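You operate a simulated robot arm through the tools that you are given. There is no shell and no other tool. Be economical: measure what you need, move in short steps, check, and stop when the job is done.

You run a simulated two-armed robot. Do the job below in one go: nothing can be reset, and whatever is moved stays where it is left.

Task
Pick up the small drive that says "279" from the rubber mat on the short bench with one hand, pass it to the other hand and put it on the desk top. Set down upright: small drive.

It is judged by the outcome, as a careful person would: the job done as asked, and still so three seconds after it is handed in. It fails if anything else is knocked over, pushed out of place, dropped, spilled or broken.

Robot
Two 7-joint arms with two-finger grippers on one trunk, on a base that drives. Base frame: it is fixed to the floor where the robot stands at the start and does not move with it; the origin is under the middle of the robot, x ahead of it, y to its left, z up; the surface under the hand at the start is at about z = 72. Readings come in cm, degrees, newtons and seconds.
The left shoulder is at the start at [2.5, 21.6, 108], the right one opposite. With the tool pointing down near the work surface each hand reaches from about 10 to 76 cm from the robot's upright axis, wherever it stands, measured 20 degrees to its own side. Places, roughly: desk top [250, 450, 70]. Payload 2.2 kg a hand.
Tool frame (each hand has its own): the origin (TCP) lies between the finger pads and is the grasp point; the fingertips stand 1.9 cm ahead of it; z points along the fingers, y is the line along which they close. Largest opening 11.6 cm; the body of the gripper starts 7 cm behind the TCP.
Orientation is that of the tool frame in the base frame, as a unit quaternion [w, x, y, z]. With the fingers straight down and closing along the base's y, the tool's x points along the base's -x, its y along +y and its z along -z.

Tools
- The arms move only by the tool move_arm. It takes "left_steps", "right_steps" or both (then of equal length, played together; a hand with none holds still); each is one flat list of numbers, 7 for each row, row after row: the finger opening in cm, from 0 to 11.6, then the shift along the base's x, y, z in cm, then the turn, a rotation vector about the base's x, y, z in degrees. In form: [grip, x, y, z, rx, ry, rz, grip, x, y, z, rx, ry, rz, ...]. A call has 1 to 10 rows; each row shifts and turns the commanded pose from where the row before left it. Each row takes 0.2 s and may step no farther than 5 cm and 8.6 degrees from the row before; otherwise, or with a gripper value out of range, the whole call is refused. A pose out of reach is approached as far as the arm can. The call stops where the force on the tool passes 40 N (or 10 N more than at its start, if that is more) or the arm is blocked; 0.2 s more then pass. Each finger halts on what it meets, pressing with about 29 N; the grip force reading is that of the motor and also rises with nothing between the fingers. The clock runs only during rows and for 0.2 s after the last one: add rows that do not move to give the fingers time. It gives the time, the measured TCP pose, the force on the tool (base axes), the opening and the grip force at its end, in the units of the frame above (readings bear some noise), with the torque about the TCP (base axes, N m) and any sound that the robot's microphone picked up, and new pictures: "pictures" is both (left out), scene, wrist or none (wrist: the cameras of the hands that moved).
- Cameras (640 x 400 px; columns grow to the right, rows downward): "scene" is now at [12.59, 1.5, 124.05]; the picture's right is [0.16, -0.99, -0.00], its down [-0.66, -0.11, -0.74] and it looks along [0.73, 0.12, -0.67] (base axes); focal length 282 px, centre (320, 200). "left" rides on the left gripper at [6.9, 1.5, -9.7] in its tool frame; the picture's right is [-0.21, 0.98, 0.00], its down [-0.76, -0.17, -0.63] and it looks along [-0.62, -0.14, 0.77] (tool axes); focal length 251 px, centre (320, 200). "right" rides on the right gripper at [6.9, -1.5, -9.7] in its tool frame; the picture's right is [0.22, 0.98, 0.00], its down [-0.76, 0.17, -0.63] and it looks along [-0.62, 0.14, 0.77] (tool axes); focal length 251 px, centre (320, 200). There is no depth. A picture from a camera that has moved, and an enlarged one, comes with that camera's place and axes in the base frame and with its lens.
- slide_trunk(by): slides the trunk up (or, below 0, down) by that many cm; the arms and the scene camera ride with it, the base frame stays. It gives what a move gives, with no picture.
- steer(legs): drives the robot by 1 to 6 legs, each [ahead, left, turn to the left] in cm, cm and degrees, along the robot's own axes; the way and the turn of a leg run together, so that a leg with both is an arc; at most 150 cm and 180 degrees a leg. The arms and the cameras ride along, it lands a little off, and it stops where it bumps. It gives what a move gives, and a new picture of the scene camera.
- aim_head(pan, tilt): turns the head with the scene camera to pan (to the left, within 80 degrees either way) and tilt (down, from -29 to 69), counted from straight ahead of the robot. It gives what a move gives, and a new picture of the scene camera.
- inspect(camera, box): a new picture of the part [left, top, right, bottom] of that camera's present view, enlarged. No time passes.
- close_job(): hands the job in; it is judged then, once.

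Work in short steps. Places have to be worked out from the pictures, the camera data and where the tool is seen: move nearer, look again, correct. Check each grasp and each placing, and mend what went wrong. You have 120 turns and 260 pictures in all, those below and enlarged ones among them. Open the grippers and draw the arms clear of the work before you hand the job in, unless the task says otherwise; then end with one line.

The tools are called after "Call:" by a JSON object that holds its "op" and its "data". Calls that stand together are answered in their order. move_arm: Moves the arms, as the interface text tells. Its arguments: {"type":"object","properties":{"left_steps":{"type":"array","items":{"type":"number"}},"right_steps":{"type":"array","items":{"type":"number"}},"pictures":{"type":"string","enum":["both","scene","wrist","none"]}},"required":[]} The other tools are called the same way: slide_trunk (by) slides the trunk up or down; steer (legs) drives the base; aim_head (pan, tilt) turns the head that bears the scene camera; inspect (camera, box) takes an enlarged picture of a part of a camera's view; close_job () hands the job in.

At the start:

```text
time: 0.0
left_ee_pos: [56.8, 32.7, 100.23]
left_orientation: [-0.001, 0.0, 1.0, 0.0]
left_wrist_force: [0.0, -0.2, 0.7]
left_wrist_torque: [0.02, -0.02, 0.0]
left_width: 11.59
left_finger_force: 0.1
right_ee_pos: [54.67, -19.68, 99.27]
right_orientation: [0.0, 0.0, 1.0, 0.0]
right_wrist_force: [0.7, 0.6, -1.1]
right_wrist_torque: [0.01, 0.0, 0.0]
right_width: 11.59
right_finger_force: 0.0
trunk travel left (down, up): [-22.5, 26.5]
robot x, y, heading: [0.17, 0.13, 0.0]
head pan, tilt: [9.4, 41.9]
```

scene: 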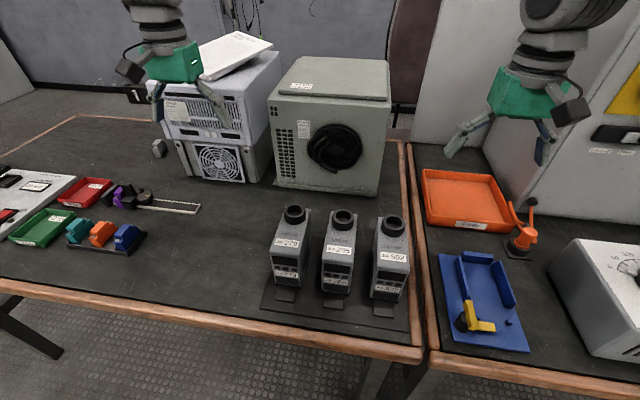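
right: 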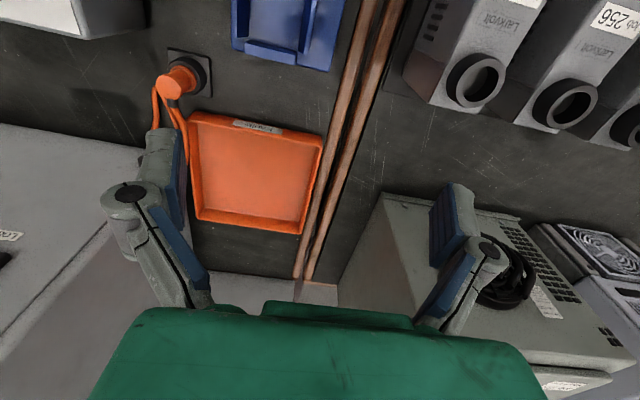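
left: 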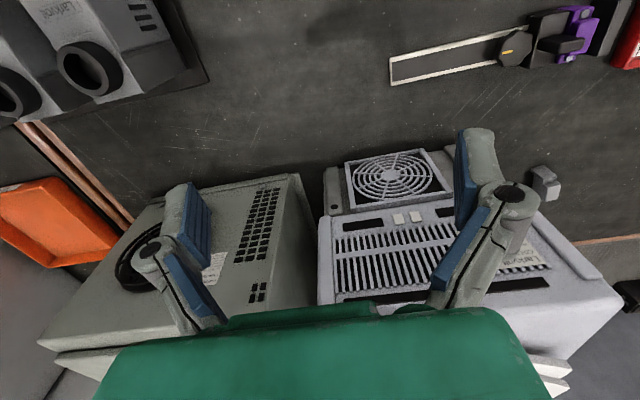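

I see three small drives on a mat on the bench ahead. I enlarge the scene to read their labels.

Call:
{"op": "inspect", "data": {"camera": "scene", "box": [240, 190, 440, 340]}}

Call:
{"op": "aim_head", "data": {"pan": 60, "tilt": 15}}

```text
2.67 times, centred on (340, 265) of scene
camera zoom: at [12.59, 1.5, 124.05], right [0.16, -0.99, 0.0], down [-0.66, -0.11, -0.74], along [0.73, 0.12, -0.67], focal length 752 px, centre (267, 27)
```

zoom: 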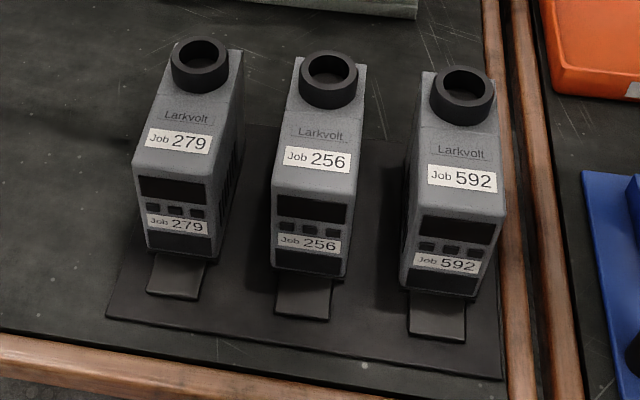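

```text
time: 1.2
left_ee_pos: [56.5, 32.71, 100.38]
left_orientation: [0.0, 0.001, 1.0, 0.001]
left_wrist_force: [0.6, -0.3, 0.5]
left_wrist_torque: [0.02, 0.02, 0.02]
left_width: 11.61
left_finger_force: 0.0
right_ee_pos: [54.21, -19.56, 99.51]
right_orientation: [0.0, 0.001, 1.0, 0.001]
right_wrist_force: [0.4, -0.5, 0.5]
right_wrist_torque: [-0.03, 0.0, -0.01]
right_width: 11.64
right_finger_force: 0.0
trunk travel left (down, up): [-22.5, 26.5]
robot x, y, heading: [-0.41, 0.22, 0.4]
head pan, tilt: [60.0, 15.0]
camera scene: at [9.0, 8.23, 128.3], right [0.87, -0.5, 0.0], down [-0.13, -0.22, -0.97], along [0.48, 0.84, -0.26], focal length 282 px, centre (320, 200)
```

scene: 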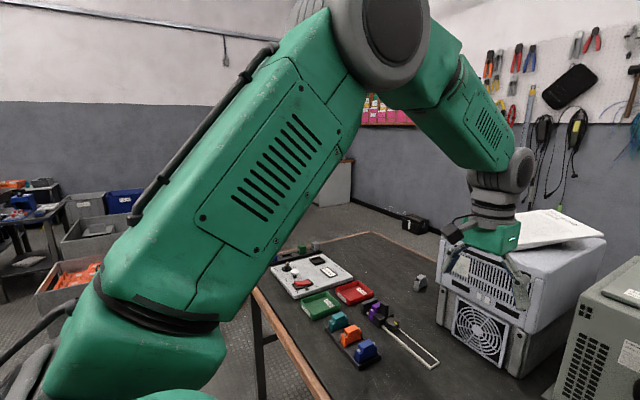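

279 is the leftmost drive, near [48, 13] by my ray estimate, about 6 wide. I aim the head back and bring the left hand above and in front of it at height for a closer look.

Call:
{"op": "move_arm", "data": {"left_steps": [11.6, -3, -4, 0, 0, 0, 0, 11.6, -3, -4, 0, 0, 0, 0, 11.6, -3, -4, 0, 0, 0, 0, 11.6, -2, -4, 0, 0, 0, 0, 11.6, 0, -3.7, 0, 0, 0, 0], "pictures": "wrist"}}

Call:
{"op": "aim_head", "data": {"pan": 10, "tilt": 50}}

```text
time: 2.4
left_ee_pos: [45.6, 12.54, 100.25]
left_orientation: [0.001, -0.001, 1.0, 0.001]
left_wrist_force: [0.0, 0.3, -0.3]
left_wrist_torque: [0.05, 0.02, 0.0]
left_width: 11.61
left_finger_force: 0.0
right_ee_pos: [54.33, -19.9, 99.41]
right_orientation: [0.002, 0.0, 1.0, 0.001]
right_wrist_force: [-0.2, -0.3, -0.8]
right_wrist_torque: [0.0, 0.0, -0.01]
right_width: 11.6
right_finger_force: 0.0
trunk travel left (down, up): [-22.5, 26.5]
robot x, y, heading: [-0.06, -0.09, -0.1]
head pan, tilt: [60.0, 15.0]
camera left: at [38.73, 14.1, 110.06], right [0.21, 0.98, 0.0], down [0.76, -0.17, 0.63], along [0.62, -0.13, -0.77], focal length 251 px, centre (320, 200)
```

left: 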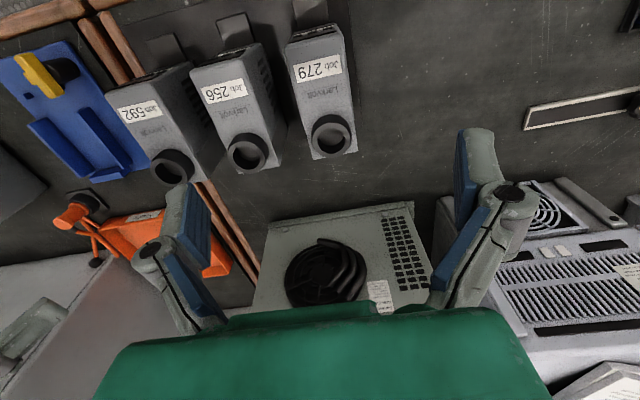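

```text
time: 3.6
left_ee_pos: [45.63, 12.71, 100.3]
left_orientation: [0.001, 0.0, 1.0, 0.0]
left_wrist_force: [-0.4, -0.7, 0.2]
left_wrist_torque: [0.01, -0.01, -0.01]
left_width: 11.57
left_finger_force: 0.1
right_ee_pos: [54.19, -19.72, 99.41]
right_orientation: [0.001, -0.001, 1.0, 0.001]
right_wrist_force: [-0.8, 0.3, 0.3]
right_wrist_torque: [-0.02, 0.01, -0.02]
right_width: 11.6
right_finger_force: 0.1
trunk travel left (down, up): [-22.5, 26.5]
robot x, y, heading: [-0.08, 0.12, -0.0]
head pan, tilt: [10.0, 50.0]
camera scene: at [11.84, 1.34, 122.94], right [0.17, -0.98, 0.0], down [-0.76, -0.13, -0.64], along [0.63, 0.11, -0.77], focal length 282 px, centre (320, 200)
```

scene: 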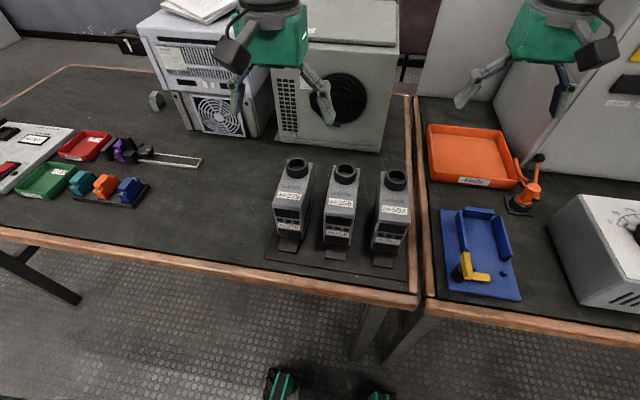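

Call:
{"op": "inspect", "data": {"camera": "left", "box": [200, 0, 400, 180]}}

Call:
{"op": "inspect", "data": {"camera": "scene", "box": [250, 140, 430, 280]}}

```text
2.22 times, centred on (300, 90) of left
camera zoom: at [38.69, 14.3, 110.09], right [0.21, 0.98, 0.0], down [0.76, -0.17, 0.63], along [0.62, -0.14, -0.77], focal length 559 px, centre (364, 444)
```

zoom: 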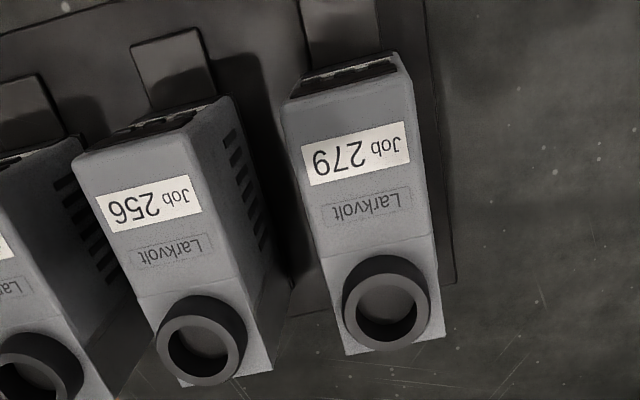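

```text
2.86 times, centred on (340, 210) of scene
camera zoom: at [11.84, 1.34, 122.94], right [0.17, -0.98, 0.0], down [-0.76, -0.13, -0.64], along [0.63, 0.11, -0.77], focal length 806 px, centre (263, 171)
```

zoom: 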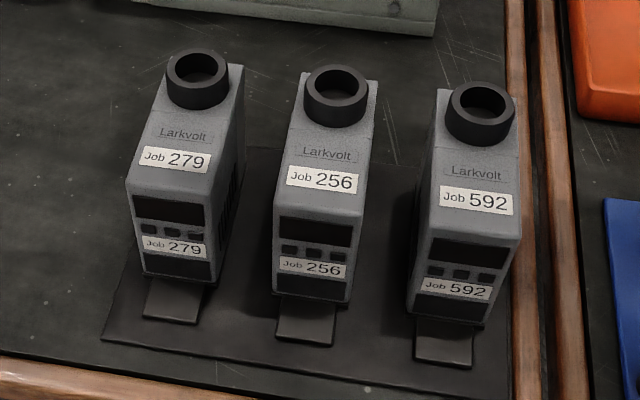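

The drive's top is at z≈83, spanning x 42–54 and y 10.1–15.4; 256 sits about 3.5 cm to its right. I come down above it with the fingers at 7.6 cm and check.

Call:
{"op": "move_arm", "data": {"left_steps": [7.6, 2.9, 0.1, 0, 0, 0, 0, 7.6, 0, 0, -4, 0, 0, 0, 7.6, 0, 0, -4, 0, 0, 0, 7.6, 0, 0, 0, 0, 0, 0]}}

```text
time: 4.6
left_ee_pos: [48.45, 12.96, 92.23]
left_orientation: [0.002, 0.0, 1.0, 0.0]
left_wrist_force: [-0.5, 0.8, 0.1]
left_wrist_torque: [-0.01, -0.04, 0.01]
left_width: 7.6
left_finger_force: 0.1
right_ee_pos: [54.29, -19.81, 99.55]
right_orientation: [0.002, 0.0, 1.0, 0.0]
right_wrist_force: [-1.4, 0.2, -0.3]
right_wrist_torque: [0.02, -0.01, -0.03]
right_width: 11.59
right_finger_force: 0.0
trunk travel left (down, up): [-22.5, 26.5]
robot x, y, heading: [0.21, 0.02, 0.1]
head pan, tilt: [10.0, 50.0]
camera scene: at [11.82, 1.32, 122.94], right [0.17, -0.98, 0.0], down [-0.76, -0.13, -0.64], along [0.63, 0.11, -0.77], focal length 282 px, centre (320, 200)
camera left: at [41.48, 14.52, 102.04], right [0.21, 0.98, 0.0], down [0.75, -0.17, 0.64], along [0.62, -0.14, -0.77], focal length 251 px, centre (320, 200)
```

scene: 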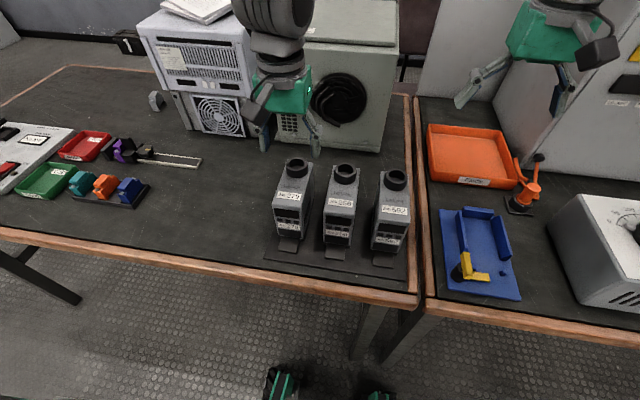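
left: 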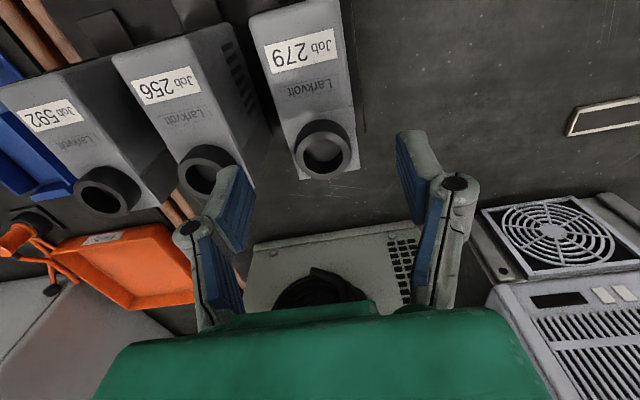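

Ring projection matches my estimate. I descend partway so the fingertips are just above the top, and check alignment.

Call:
{"op": "move_arm", "data": {"left_steps": [7.6, 0, 0.05, -3, 0, 0, 0, 7.6, 0, 0, -3, 0, 0, 0, 7.6, 0, 0, -0.5, 0, 0, 0]}}

```text
time: 5.4
left_ee_pos: [48.48, 12.94, 85.87]
left_orientation: [0.001, 0.0, 1.0, 0.001]
left_wrist_force: [-0.3, -0.5, 0.1]
left_wrist_torque: [0.01, -0.03, 0.0]
left_width: 7.59
left_finger_force: 0.0
right_ee_pos: [54.24, -19.82, 99.45]
right_orientation: [0.001, 0.0, 1.0, 0.001]
right_wrist_force: [-0.4, -0.5, -0.5]
right_wrist_torque: [0.01, 0.04, 0.03]
right_width: 11.61
right_finger_force: 0.0
trunk travel left (down, up): [-22.5, 26.5]
robot x, y, heading: [-0.17, 0.04, -0.2]
head pan, tilt: [10.0, 50.0]
camera scene: at [11.88, 1.32, 122.93], right [0.17, -0.98, 0.0], down [-0.76, -0.13, -0.64], along [0.63, 0.11, -0.77], focal length 282 px, centre (320, 200)
camera left: at [41.53, 14.6, 95.69], right [0.21, 0.98, 0.0], down [0.75, -0.17, 0.63], along [0.62, -0.14, -0.77], focal length 251 px, centre (320, 200)
```

scene: 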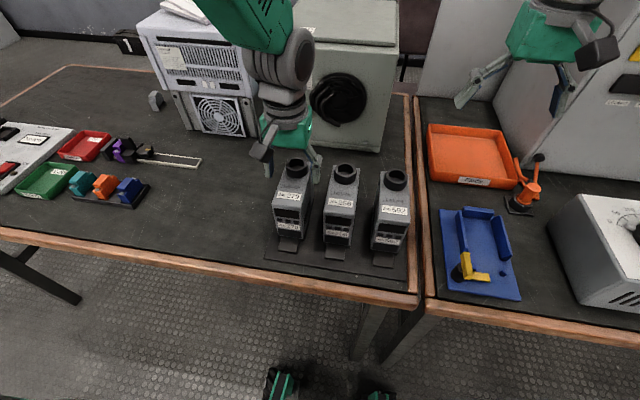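
left: 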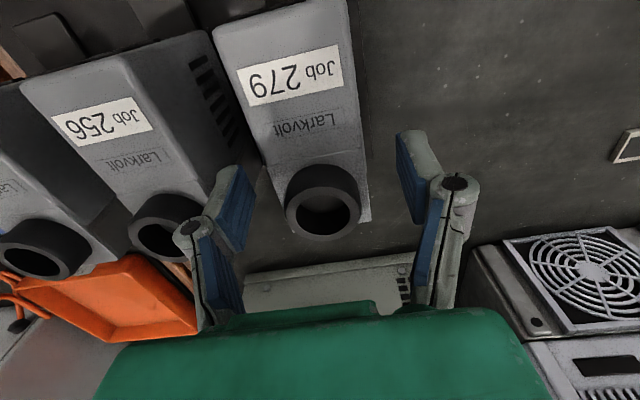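

Call:
{"op": "inspect", "data": {"camera": "left", "box": [120, 100, 440, 300]}}

Call:
{"op": "inspect", "data": {"camera": "scene", "box": [230, 120, 420, 240]}}

```text
2.00 times, centred on (280, 200) of left
camera zoom: at [41.53, 14.6, 95.69], right [0.21, 0.98, 0.0], down [0.75, -0.17, 0.63], along [0.62, -0.14, -0.77], focal length 503 px, centre (400, 200)
```

zoom: 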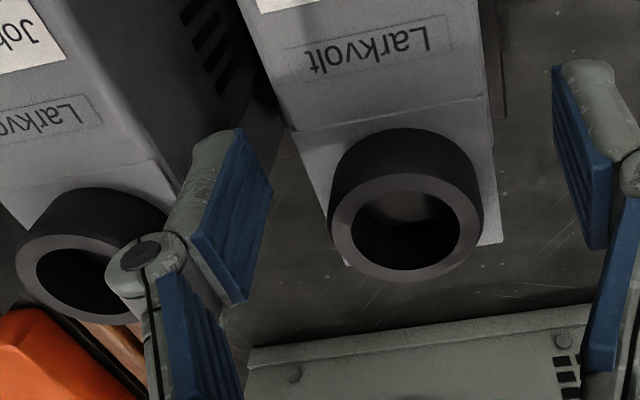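

```text
3.33 times, centred on (325, 180) of scene
camera zoom: at [11.88, 1.32, 122.93], right [0.17, -0.98, 0.0], down [-0.76, -0.13, -0.64], along [0.63, 0.11, -0.77], focal length 941 px, centre (303, 267)
```

zoom: 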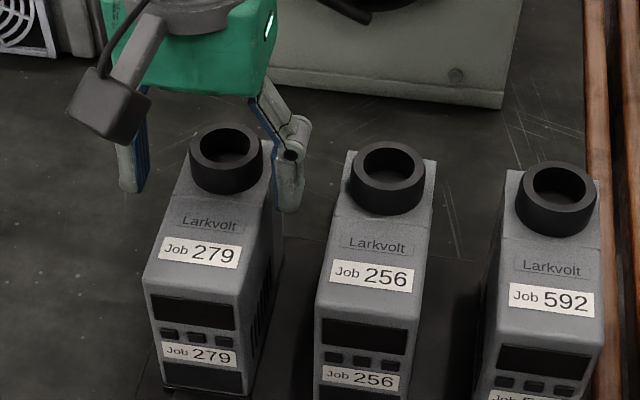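

The knuckle outside the right finger would pass close to drive 256, so I narrow to 7 cm, shift slightly away (+y) and toward the front, and grip high (TCP z≈82).

Call:
{"op": "move_arm", "data": {"left_steps": [7.0, -1.5, 0.1, 0, 0, 0, 0, 7.0, 0, 0, 0, 0, 0, 0, 7.0, 0, 0, -2, 0, 0, 0, 7.0, 0, 0, -1.2, 0, 0, 0]}}

Call:
{"op": "inspect", "data": {"camera": "scene", "box": [230, 120, 420, 240]}}

Call:
{"op": "inspect", "data": {"camera": "left", "box": [120, 100, 440, 300]}}

```text
time: 6.4
left_ee_pos: [46.86, 13.02, 82.76]
left_orientation: [0.001, 0.0, 1.0, 0.0]
left_wrist_force: [-0.2, -1.1, 0.6]
left_wrist_torque: [-0.01, 0.0, 0.02]
left_width: 6.98
left_finger_force: 0.0
right_ee_pos: [54.25, -19.71, 99.45]
right_orientation: [0.002, 0.0, 1.0, 0.0]
right_wrist_force: [0.3, 0.8, -0.5]
right_wrist_torque: [-0.01, -0.02, 0.03]
right_width: 11.61
right_finger_force: 0.0
trunk travel left (down, up): [-22.5, 26.5]
robot x, y, heading: [-0.2, -0.03, 0.0]
head pan, tilt: [10.0, 50.0]
camera scene: at [11.88, 1.32, 122.93], right [0.17, -0.98, 0.0], down [-0.76, -0.13, -0.64], along [0.63, 0.11, -0.77], focal length 282 px, centre (320, 200)
camera left: at [39.97, 14.66, 92.48], right [0.21, 0.98, 0.0], down [0.75, -0.17, 0.63], along [0.62, -0.14, -0.77], focal length 251 px, centre (320, 200)
```

scene: 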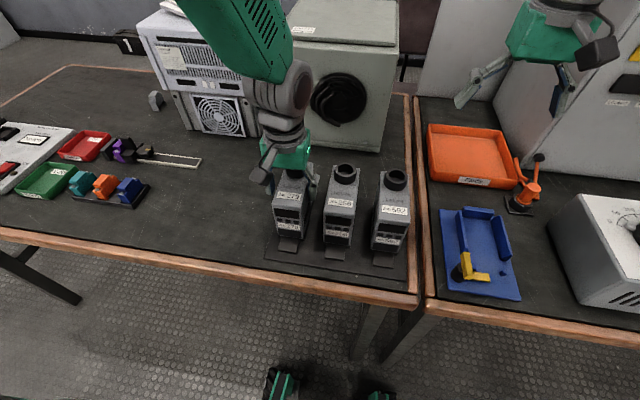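
left: 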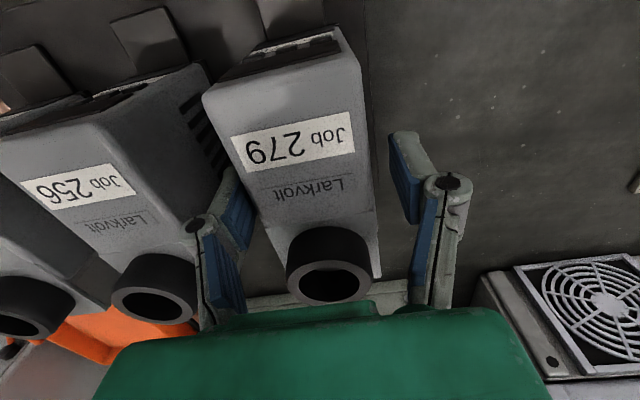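

```text
3.33 times, centred on (325, 180) of scene
camera zoom: at [11.88, 1.32, 122.93], right [0.17, -0.98, 0.0], down [-0.76, -0.13, -0.64], along [0.63, 0.11, -0.77], focal length 941 px, centre (303, 267)
```

zoom: 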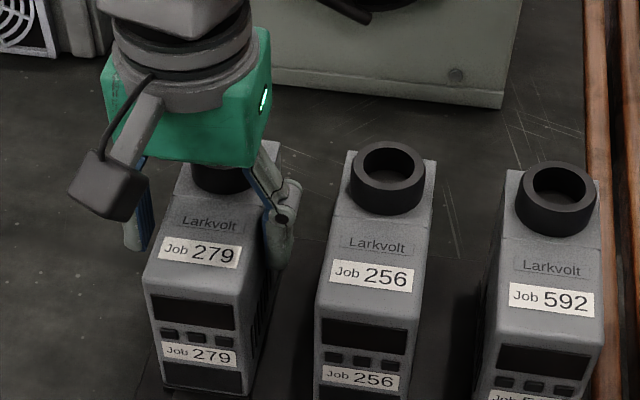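

```text
2.00 times, centred on (280, 200) of left
camera zoom: at [39.97, 14.66, 92.48], right [0.21, 0.98, 0.0], down [0.75, -0.17, 0.63], along [0.62, -0.14, -0.77], focal length 503 px, centre (400, 200)
```

zoom: 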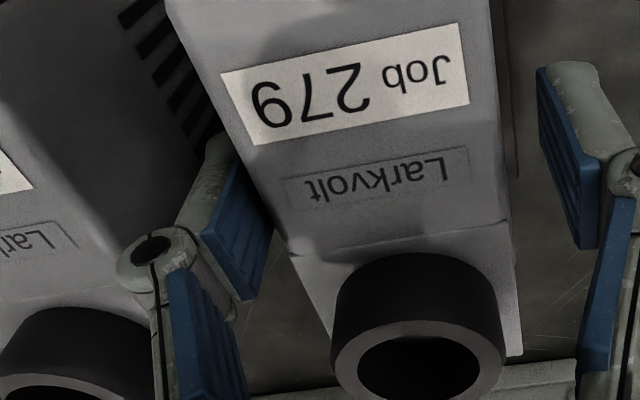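

Clearances look good on both sides. I lower 1.2 cm more and close.

Call:
{"op": "move_arm", "data": {"left_steps": [7.0, 0, -0.2, -1.2, 0, 0, 0, 5.5, 0, 0, 0, 0, 0, 0, 4.0, 0, 0, 0, 0, 0, 0, 3.5, 0, 0, 0, 0, 0, 0, 3.5, 0, 0, 0, 0, 0, 0]}}

```text
time: 7.6
left_ee_pos: [47.0, 12.8, 81.43]
left_orientation: [0.001, -0.001, 1.0, 0.001]
left_wrist_force: [1.3, -4.0, 1.4]
left_wrist_torque: [-0.19, -0.39, -0.31]
left_width: 5.55
left_finger_force: 29.2
right_ee_pos: [54.27, -19.81, 99.52]
right_orientation: [0.001, 0.001, 1.0, 0.001]
right_wrist_force: [-0.2, 0.2, -0.1]
right_wrist_torque: [0.0, 0.01, 0.0]
right_width: 11.59
right_finger_force: 0.1
trunk travel left (down, up): [-22.5, 26.5]
robot x, y, heading: [-0.15, -0.15, 0.0]
head pan, tilt: [10.0, 50.0]
camera scene: at [11.91, 1.21, 122.92], right [0.17, -0.98, 0.0], down [-0.76, -0.13, -0.64], along [0.63, 0.11, -0.77], focal length 282 px, centre (320, 200)
camera left: at [40.05, 14.4, 91.25], right [0.22, 0.98, 0.0], down [0.75, -0.17, 0.63], along [0.62, -0.14, -0.77], focal length 251 px, centre (320, 200)
```

scene: 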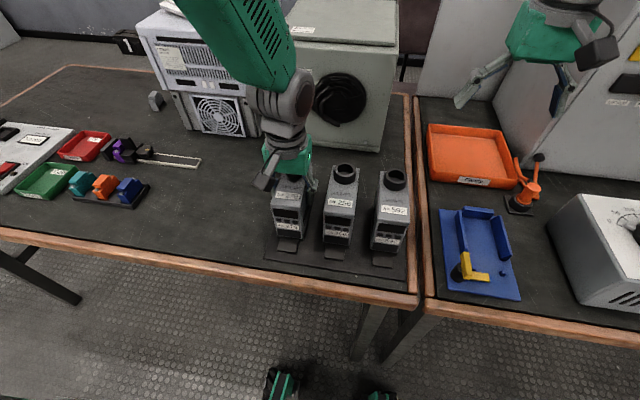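
left: 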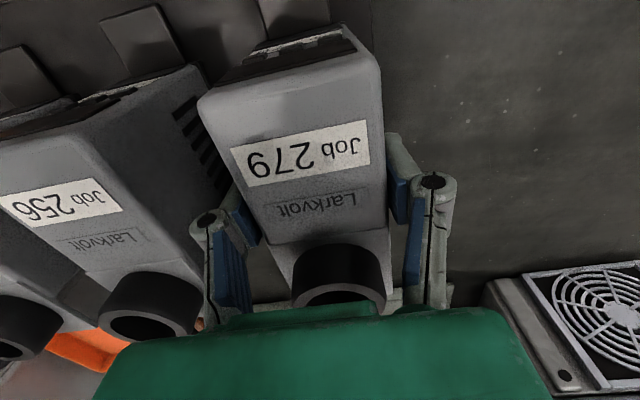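

Gripped at 5.55 cm width with 29 N. I lift straight up.

Call:
{"op": "move_arm", "data": {"left_steps": [3.5, 0, 0, 0.5, 0, 0, 0, 3.5, 0, 0, 1.5, 0, 0, 0, 3.5, 0, 0, 3, 0, 0, 0, 3.5, 0, 0, 3, 0, 0, 0, 3.5, 0, 0, 4, 0, 0, 0, 3.5, 0, 0, 4, 0, 0, 0, 3.5, 0, 0, 4, 0, 0, 0]}}

```text
time: 9.2
left_ee_pos: [46.64, 12.84, 101.71]
left_orientation: [0.001, 0.0, 1.0, 0.0]
left_wrist_force: [-0.6, 0.0, -6.3]
left_wrist_torque: [0.0, 0.08, -0.03]
left_width: 5.55
left_finger_force: 29.7
right_ee_pos: [54.25, -19.92, 99.56]
right_orientation: [0.002, 0.0, 1.0, -0.001]
right_wrist_force: [0.1, 0.1, -0.1]
right_wrist_torque: [0.0, 0.0, 0.01]
right_width: 11.6
right_finger_force: 0.0
trunk travel left (down, up): [-22.5, 26.5]
robot x, y, heading: [-0.0, 0.22, 0.1]
head pan, tilt: [10.0, 50.0]
camera scene: at [11.79, 1.34, 122.94], right [0.17, -0.98, 0.0], down [-0.76, -0.13, -0.64], along [0.63, 0.11, -0.77], focal length 282 px, centre (320, 200)
camera left: at [39.71, 14.31, 111.43], right [0.21, 0.98, 0.0], down [0.76, -0.17, 0.63], along [0.62, -0.14, -0.77], focal length 251 px, centre (320, 200)
```

scene: 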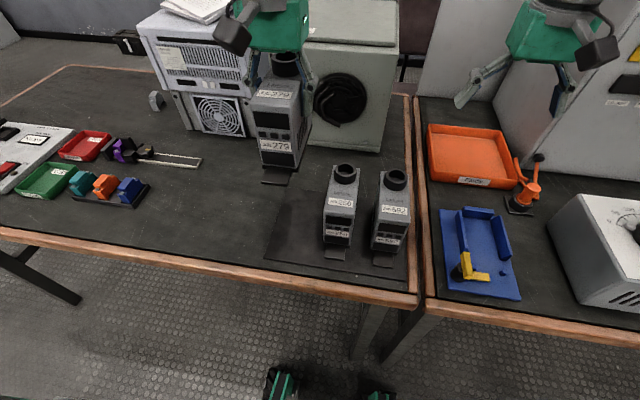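
left: 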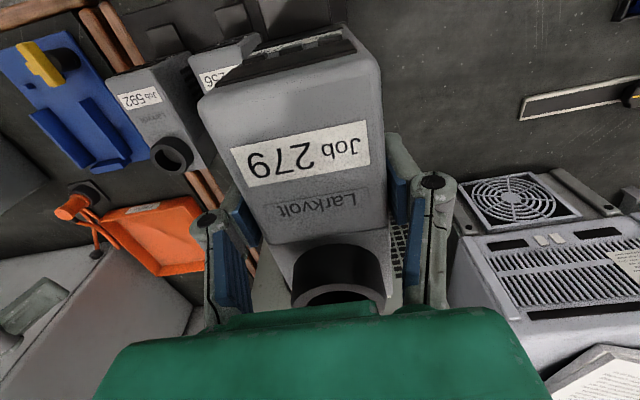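

The drive is held firmly and hangs upright (about 0.6 kg). Now I yaw it 90° so that its front faces the right hand, and start turning the right hand to point left.

Call:
{"op": "move_arm", "data": {"left_steps": [3.5, -0.3, -0.2, 1, 0, 0, 8.2, 3.5, -0.3, -0.2, 1, 0, 0, 8.2, 3.5, -0.3, -0.2, 1, 0, 0, 8.2, 3.5, -0.3, -0.2, 1, 0, 0, 8.2, 3.5, -0.3, -0.2, 1, 0, 0, 8.2, 3.5, -0.3, -0.2, 1, 0, 0, 8.2, 3.5, -0.3, -0.2, 0, 0, 0, 8.2, 3.5, -0.3, -0.2, 0, 0, 0, 8.2, 3.5, -0.3, -0.2, 0, 0, 0, 8.2, 3.5, -0.3, -0.2, 0, 0, 0, 8.2], "right_steps": [11.6, -1, -0.4, 1.2, 0, 0, -8.2, 11.6, -1, -0.4, 1.2, 0, 0, -8.2, 11.6, -1, -0.4, 1.2, 0, 0, -8.2, 11.6, -1, -0.4, 1.2, 0, 0, -8.2, 11.6, -1, -0.4, 1.2, 0, 0, -8.2, 11.6, -1, -0.4, 1.2, 0, 0, -8.2, 11.6, -1, -0.4, 1.2, 0, 0, -8.2, 11.6, -1, -0.4, 1.2, 0, 0, -8.2, 11.6, -1, -0.4, 1.2, 0, 0, -8.2, 11.6, -1, -0.4, 1.2, 0, 0, -8.2]}}

```text
time: 11.4
left_ee_pos: [43.91, 11.07, 107.76]
left_orientation: [-0.005, -0.659, 0.752, -0.005]
left_wrist_force: [-0.3, 0.3, -5.4]
left_wrist_torque: [-0.04, 0.01, 0.0]
left_width: 5.56
left_finger_force: 29.2
right_ee_pos: [44.21, -23.74, 111.62]
right_orientation: [0.001, 0.657, 0.754, -0.001]
right_wrist_force: [-0.5, 0.4, -0.5]
right_wrist_torque: [-0.04, -0.01, 0.01]
right_width: 11.56
right_finger_force: 0.1
trunk travel left (down, up): [-22.5, 26.5]
robot x, y, heading: [-0.03, 0.16, -0.2]
head pan, tilt: [10.0, 50.0]
camera scene: at [11.9, 1.05, 123.14], right [0.13, -0.99, 0.0], down [-0.74, -0.1, -0.66], along [0.65, 0.09, -0.75], focal length 282 px, centre (320, 200)
camera right: at [41.63, -17.08, 121.23], right [0.94, 0.35, 0.0], down [0.27, -0.72, 0.63], along [0.22, -0.6, -0.77], focal length 251 px, centre (320, 200)
camera left: at [41.5, 4.66, 117.65], right [-0.94, 0.34, 0.0], down [0.27, 0.74, 0.62], along [0.21, 0.59, -0.78], focal length 251 px, centre (320, 200)
```

scene: 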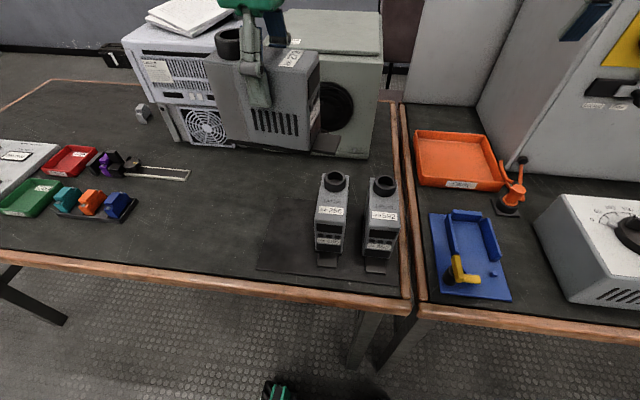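
right: 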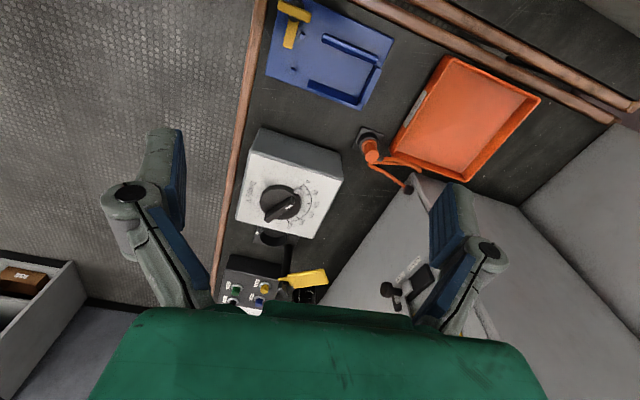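
left: 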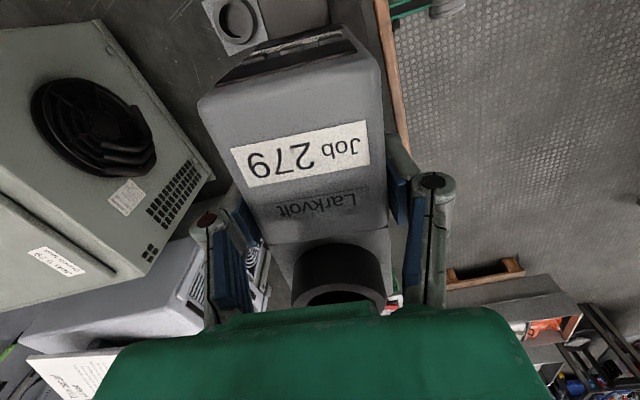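

Both turned as planned. I finish the last yaw and tilt the right hand up 60° so it points left and 30° down, staying clear of the drive.

Call:
{"op": "move_arm", "data": {"left_steps": [3.5, 0, 0, 0, 0, 0, 8, 3.5, 0, 0, 0, 0, 0, 0, 3.5, 0, 0, 0, 0, 0, 0, 3.5, 0, 0, 0, 0, 0, 0, 3.5, 0, 0, 0, 0, 0, 0, 3.5, 0, 0, 0, 0, 0, 0, 3.5, 0, 0, 0, 0, 0, 0, 3.5, 0, 0, 0, 0, 0, 0, 3.5, 0, 0, 0, 0, 0, 0], "right_steps": [11.6, 0, 0, 0, 0, 0, -8, 11.6, 0, 0, 0, 7.5, 0, 0, 11.6, 0, 0, 0, 7.5, 0, 0, 11.6, 0, 0, 0, 7.5, 0, 0, 11.6, 0, 0, 0, 7.5, 0, 0, 11.6, 0, 0, 0, 7.5, 0, 0, 11.6, 0, 0, 0, 7.5, 0, 0, 11.6, 0, 0, 0, 7.5, 0, 0, 11.6, 0, 0, 0, 7.5, 0, 0]}}

Call:
{"op": "aim_head", "data": {"pan": 0, "tilt": 30}}

```text
time: 13.4
left_ee_pos: [43.95, 10.76, 107.7]
left_orientation: [0.004, 0.708, -0.706, 0.003]
left_wrist_force: [0.2, -0.6, -4.5]
left_wrist_torque: [-0.06, -0.01, 0.02]
left_width: 5.54
left_finger_force: 28.5
right_ee_pos: [44.5, -24.03, 111.42]
right_orientation: [-0.355, 0.612, 0.612, 0.354]
right_wrist_force: [-0.7, -0.8, 0.1]
right_wrist_torque: [0.01, -0.01, -0.01]
right_width: 11.6
right_finger_force: 0.1
trunk travel left (down, up): [-22.5, 26.5]
robot x, y, heading: [-0.01, 0.01, 0.0]
head pan, tilt: [10.0, 50.0]
camera scene: at [12.03, 0.63, 123.13], right [0.13, -0.99, 0.0], down [-0.75, -0.09, -0.66], along [0.65, 0.09, -0.75], focal length 282 px, centre (320, 200)
camera right: at [42.75, -28.94, 122.25], right [0.98, 0.11, 0.18], down [0.17, -0.93, -0.34], along [0.13, 0.36, -0.92], focal length 251 px, centre (320, 200)
camera left: at [42.49, 3.99, 117.63], right [-0.98, 0.21, 0.0], down [0.17, 0.76, 0.63], along [0.13, 0.61, -0.78], focal length 251 px, centre (320, 200)
```

scene: 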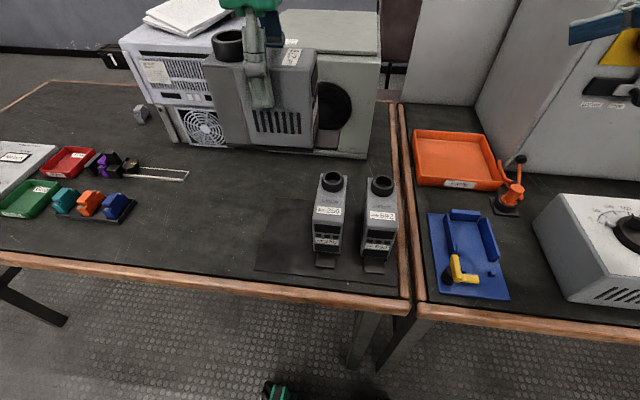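
right: 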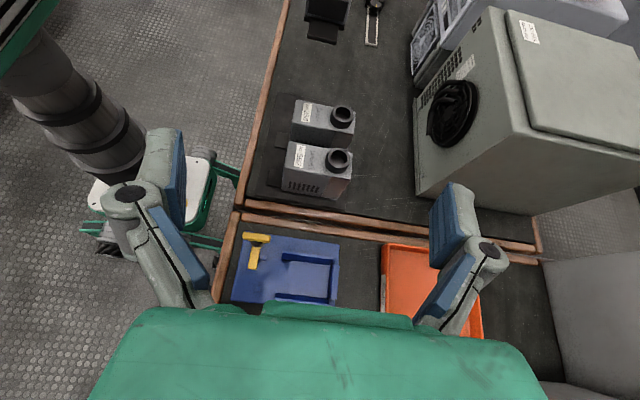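
left: 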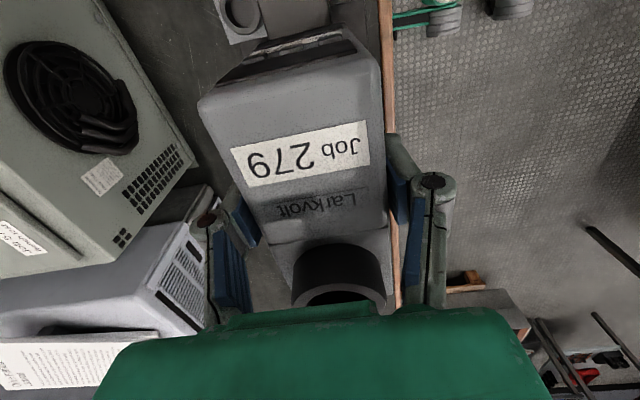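

```text
time: 14.2
left_ee_pos: [43.95, 10.98, 107.73]
left_orientation: [0.004, 0.708, -0.706, 0.003]
left_wrist_force: [-0.3, 0.6, -5.9]
left_wrist_torque: [-0.06, -0.04, -0.02]
left_width: 5.55
left_finger_force: 29.1
right_ee_pos: [44.3, -23.96, 111.5]
right_orientation: [-0.352, 0.614, 0.612, 0.352]
right_wrist_force: [-0.5, 0.1, 0.8]
right_wrist_torque: [-0.03, 0.0, -0.01]
right_width: 11.58
right_finger_force: 0.0
trunk travel left (down, up): [-22.5, 26.5]
robot x, y, heading: [-0.14, -0.06, 0.3]
head pan, tilt: [0.0, 30.0]
camera scene: at [13.27, -0.2, 125.87], right [0.0, -1.0, 0.0], down [-0.5, 0.0, -0.86], along [0.86, 0.0, -0.5], focal length 282 px, centre (320, 200)
```

scene: 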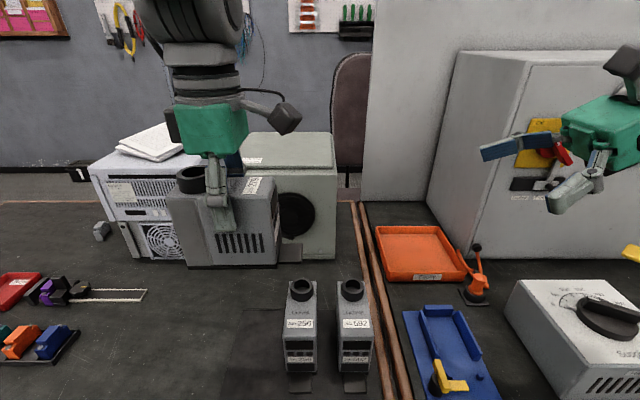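

Call:
{"op": "inspect", "data": {"camera": "scene", "box": [150, 140, 330, 280]}}

```text
2.86 times, centred on (240, 210) of scene
camera zoom: at [13.27, -0.2, 125.87], right [0.0, -1.0, 0.0], down [-0.5, 0.0, -0.86], along [0.86, 0.0, -0.5], focal length 806 px, centre (549, 171)
```

zoom: 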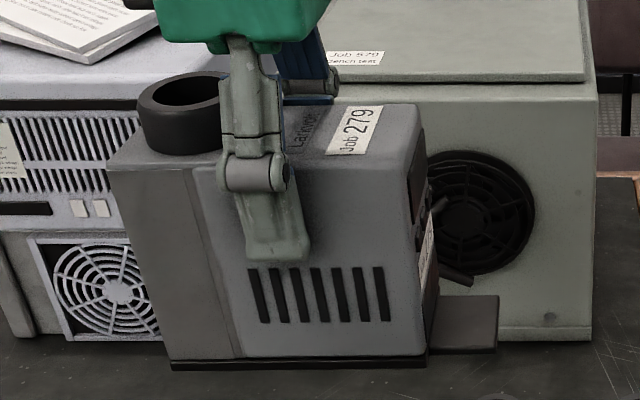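

The right hand's camera would come within about 3 cm of the left one if it took the drive from the front. The rear is open, so I turn the drive the other way round so its back faces the right hand.

Call:
{"op": "move_arm", "data": {"left_steps": [3.5, 0, 0, 0, 0, 0, -8.5, 3.5, 0, 0, 0, 0, 0, -8.5, 3.5, 0, 0, 0, 0, 0, -8.5, 3.5, 0, 0, 0, 0, 0, -8.5, 3.5, 0, 0, 0, 0, 0, -8.5, 3.5, 0, 0, 0, 0, 0, -8.5, 3.5, 0, 0, 0, 0, 0, -8.5, 3.5, 0, 0, 0, 0, 0, -8.5, 3.5, 0, 0, 0, 0, 0, -8.5, 3.5, 0, 0, 0, 0, 0, -8.5], "pictures": "none"}}

Call:
{"op": "move_arm", "data": {"left_steps": [3.5, 0, 0, 0, 0, 0, -8.5, 3.5, 0, 0, 0, 0, 0, -8.5, 3.5, 0, 0, 0, 0, 0, -8.5, 3.5, 0, 0, 0, 0, 0, -8.5, 3.5, 0, 0, 0, 0, 0, -8.5, 3.5, 0, 0, 0, 0, 0, -8.5, 3.5, 0, 0, 0, 0, 0, -8.5, 3.5, 0, 0, 0, 0, 0, -8.5, 3.5, 0, 0, 0, 0, 0, -8.5, 3.5, 0, 0, 0, 0, 0, -8.5]}}

```text
time: 16.4
left_ee_pos: [43.99, 10.97, 107.42]
left_orientation: [0.001, -0.043, 0.999, 0.001]
left_wrist_force: [0.4, 0.5, -5.5]
left_wrist_torque: [-0.02, 0.05, 0.0]
left_width: 5.56
left_finger_force: 28.7
right_ee_pos: [44.44, -23.82, 111.57]
right_orientation: [-0.352, 0.614, 0.612, 0.352]
right_wrist_force: [-0.5, 0.2, 0.5]
right_wrist_torque: [-0.02, -0.03, -0.01]
right_width: 11.61
right_finger_force: 0.0
trunk travel left (down, up): [-22.5, 26.5]
robot x, y, heading: [0.12, -0.24, 0.0]
head pan, tilt: [0.0, 30.0]
```

```text
time: 18.6
left_ee_pos: [44.02, 10.84, 107.43]
left_orientation: [0.001, 0.643, 0.765, -0.001]
left_wrist_force: [0.3, -0.3, -5.1]
left_wrist_torque: [0.07, 0.01, -0.03]
left_width: 5.54
left_finger_force: 28.9
right_ee_pos: [44.32, -23.87, 111.45]
right_orientation: [-0.353, 0.613, 0.613, 0.352]
right_wrist_force: [0.7, -0.9, 0.0]
right_wrist_torque: [-0.01, 0.02, 0.0]
right_width: 11.58
right_finger_force: 0.1
trunk travel left (down, up): [-22.5, 26.5]
robot x, y, heading: [0.18, -0.05, 0.3]
head pan, tilt: [0.0, 30.0]
camera scene: at [13.32, -0.08, 125.87], right [0.0, -1.0, 0.0], down [-0.5, 0.0, -0.86], along [0.86, 0.0, -0.5], focal length 282 px, centre (320, 200)
camera left: at [44.32, 18.02, 117.26], right [1.0, -0.04, 0.0], down [-0.03, -0.77, 0.63], along [-0.03, -0.63, -0.77], focal length 251 px, centre (320, 200)
```

scene: 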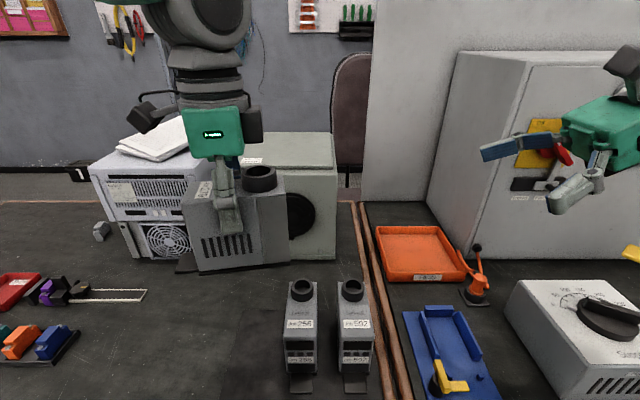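
left: 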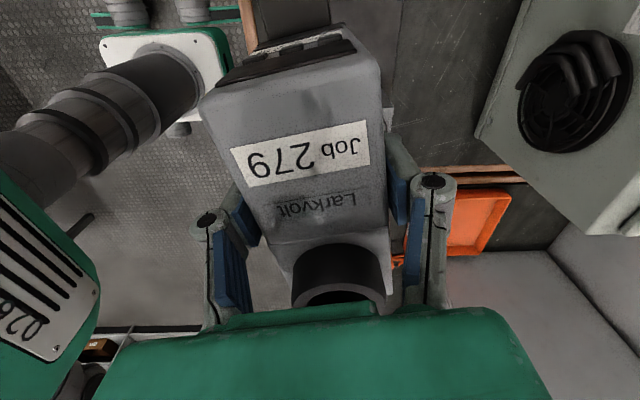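

The drive's back now nearly faces the right hand. I finish the yaw and bring the right hand (20° down pitch) to 15 cm behind the grasp point.

Call:
{"op": "move_arm", "data": {"left_steps": [3.5, 0, 0, 0, 0, 0, -5, 3.5, 0, 0, 0, 0, 0, -5, 3.5, 0, 0, 0, 0, 0, 0, 3.5, 0, 0, 0, 0, 0, 0, 3.5, 0, 0, 0, 0, 0, 0, 3.5, 0, 0, 0, 0, 0, 0], "right_steps": [9.5, 0, 0, 0, 5, 0, 0, 9.5, 0, 3.5, -0.6, 5, 0, 0, 9.5, 0, 3.5, -0.6, 0, 0, 0, 9.5, 0, 3.5, -0.6, 0, 0, 0, 9.5, 0, 3.5, -0.6, 0, 0, 0, 9.5, 0, 3.5, -0.6, 0, 0, 0]}}

Call:
{"op": "inspect", "data": {"camera": "scene", "box": [150, 60, 470, 280]}}

```text
time: 20.0
left_ee_pos: [43.96, 10.89, 107.54]
left_orientation: [0.0, 0.707, 0.708, -0.002]
left_wrist_force: [-0.5, -0.6, -6.1]
left_wrist_torque: [0.07, 0.01, 0.0]
left_width: 5.55
left_finger_force: 28.6
right_ee_pos: [44.18, -6.33, 108.25]
right_orientation: [-0.405, 0.581, 0.579, 0.404]
right_wrist_force: [0.1, 0.1, -0.6]
right_wrist_torque: [-0.01, 0.02, 0.0]
right_width: 9.52
right_finger_force: 0.1
trunk travel left (down, up): [-22.5, 26.5]
robot x, y, heading: [0.2, 0.24, -0.1]
head pan, tilt: [0.0, 30.0]
camera scene: at [13.39, 0.02, 125.86], right [0.0, -1.0, 0.0], down [-0.5, 0.0, -0.86], along [0.86, 0.0, -0.5], focal length 282 px, centre (320, 200)
camera right: at [42.69, -13.06, 118.09], right [0.98, 0.07, 0.2], down [0.16, -0.85, -0.49], along [0.13, 0.51, -0.85], focal length 251 px, centre (320, 200)
camera left: at [45.55, 17.88, 117.24], right [0.98, -0.22, 0.0], down [-0.17, -0.75, 0.64], along [-0.14, -0.62, -0.77], focal length 251 px, centre (320, 200)
```

scene: 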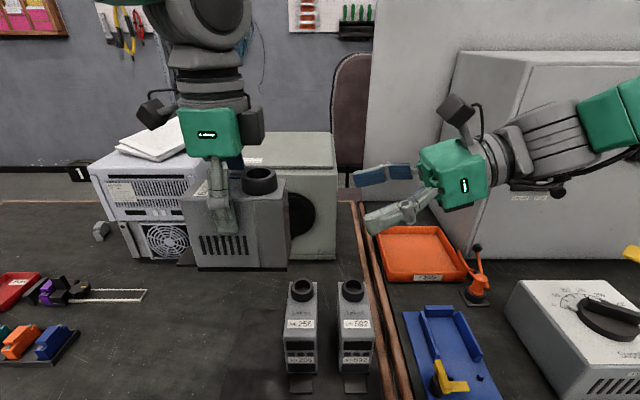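
right: 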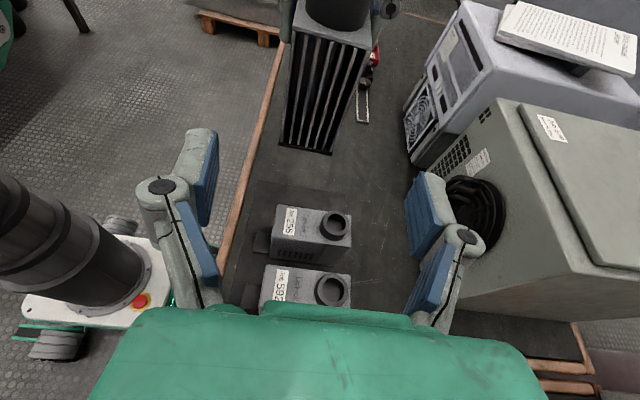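
left: 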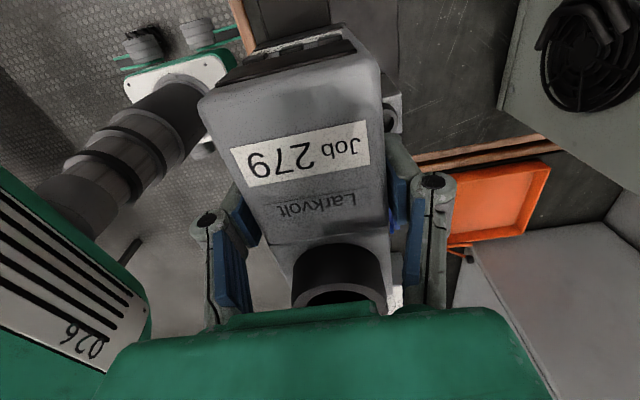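

```text
1.82 times, centred on (310, 170) of scene
camera zoom: at [13.39, 0.02, 125.86], right [0.0, -1.0, 0.0], down [-0.5, 0.0, -0.86], along [0.86, 0.0, -0.5], focal length 513 px, centre (338, 254)
```

zoom: 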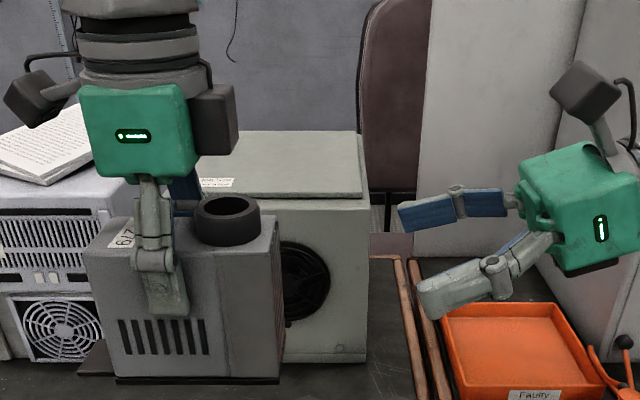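

Geometry is clear: right hand aligned with the drive's back. I advance 10 cm and check.

Call:
{"op": "move_arm", "data": {"right_steps": [9.5, -0.1, 3.2, -1.13, 0, 0, 0, 9.5, -0.1, 3.2, -1.13, 0, 0, 0, 9.5, 0, 3.2, -1.13, 0, 0, 0, 9.5, 0, 0, 0, 0, 0, 0], "pictures": "wrist"}}

Call:
{"op": "inspect", "data": {"camera": "scene", "box": [150, 60, 470, 280]}}

```text
time: 21.0
left_ee_pos: [43.92, 10.92, 107.61]
left_orientation: [0.001, 0.707, 0.707, -0.002]
left_wrist_force: [-0.7, 0.8, -5.8]
left_wrist_torque: [0.04, 0.02, 0.02]
left_width: 5.53
left_finger_force: 28.9
right_ee_pos: [44.18, 3.47, 105.02]
right_orientation: [-0.404, 0.581, 0.579, 0.405]
right_wrist_force: [-0.1, 0.1, -1.2]
right_wrist_torque: [0.03, 0.02, -0.01]
right_width: 9.51
right_finger_force: 0.0
trunk travel left (down, up): [-22.5, 26.5]
robot x, y, heading: [0.17, -0.06, -0.1]
head pan, tilt: [0.0, 30.0]
camera right: at [42.57, -3.13, 114.88], right [0.98, 0.07, 0.2], down [0.17, -0.85, -0.49], along [0.14, 0.51, -0.85], focal length 251 px, centre (320, 200)
```

right: 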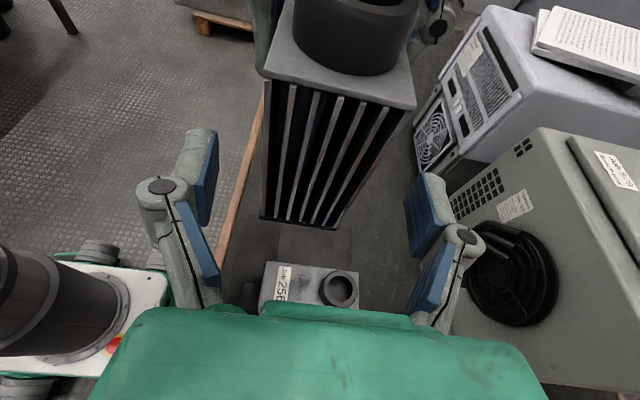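

```text
1.82 times, centred on (310, 170) of scene
camera zoom: at [13.33, 0.08, 125.87], right [0.0, -1.0, 0.0], down [-0.5, 0.0, -0.86], along [0.86, 0.0, -0.5], focal length 513 px, centre (338, 254)
```

zoom: 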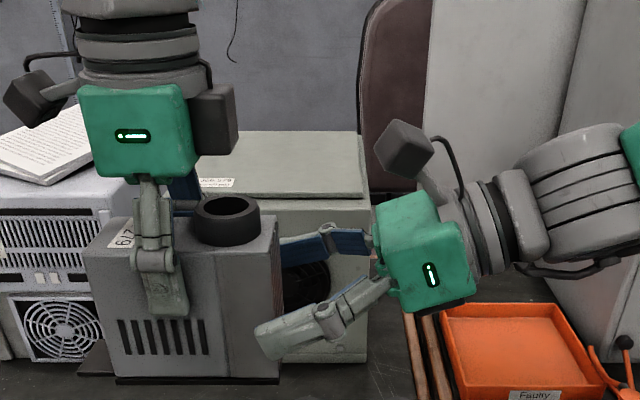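

Aligned with clear margins; I advance the last 4.3 cm and close the right hand on the drive.

Call:
{"op": "move_arm", "data": {"right_steps": [9.5, -0.1, 2.2, -0.8, 0, 0, 0, 9.5, -0.1, 2.1, -0.8, 0, 0, 0, 9.5, 0, 0, 0, 0, 0, 0], "pictures": "wrist"}}

Call:
{"op": "inspect", "data": {"camera": "scene", "box": [150, 60, 470, 280]}}

```text
time: 21.8
left_ee_pos: [43.99, 11.07, 107.55]
left_orientation: [0.0, 0.707, 0.707, -0.001]
left_wrist_force: [0.5, -0.5, -5.6]
left_wrist_torque: [0.03, 0.0, 0.01]
left_width: 5.58
left_finger_force: 28.8
right_ee_pos: [43.98, 7.89, 103.51]
right_orientation: [-0.404, 0.58, 0.579, 0.405]
right_wrist_force: [0.2, -0.2, -0.8]
right_wrist_torque: [0.02, 0.0, 0.04]
right_width: 9.48
right_finger_force: 0.1
trunk travel left (down, up): [-22.5, 26.5]
robot x, y, heading: [-0.16, 0.41, 0.1]
head pan, tilt: [0.0, 30.0]
camera right: at [42.37, 1.18, 113.37], right [0.98, 0.07, 0.2], down [0.17, -0.86, -0.49], along [0.14, 0.51, -0.85], focal length 251 px, centre (320, 200)
```

right: 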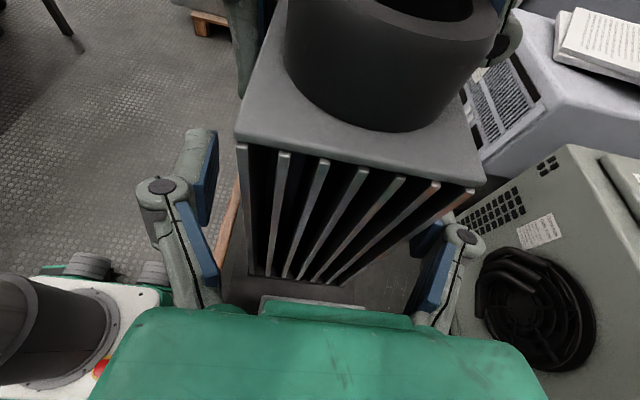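

```text
1.82 times, centred on (310, 170) of scene
camera zoom: at [13.34, 0.15, 125.87], right [0.0, -1.0, 0.0], down [-0.5, 0.0, -0.86], along [0.86, 0.0, -0.5], focal length 513 px, centre (338, 254)
```

zoom: 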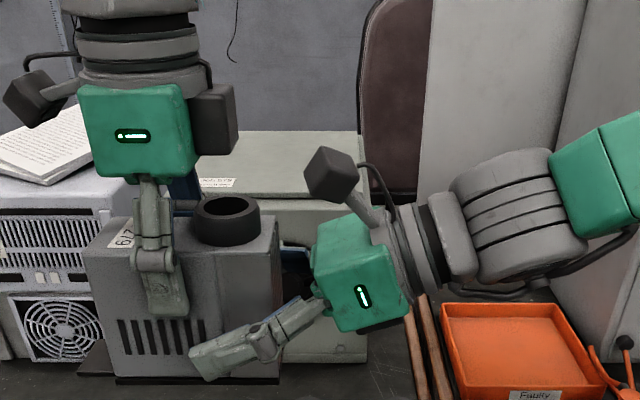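

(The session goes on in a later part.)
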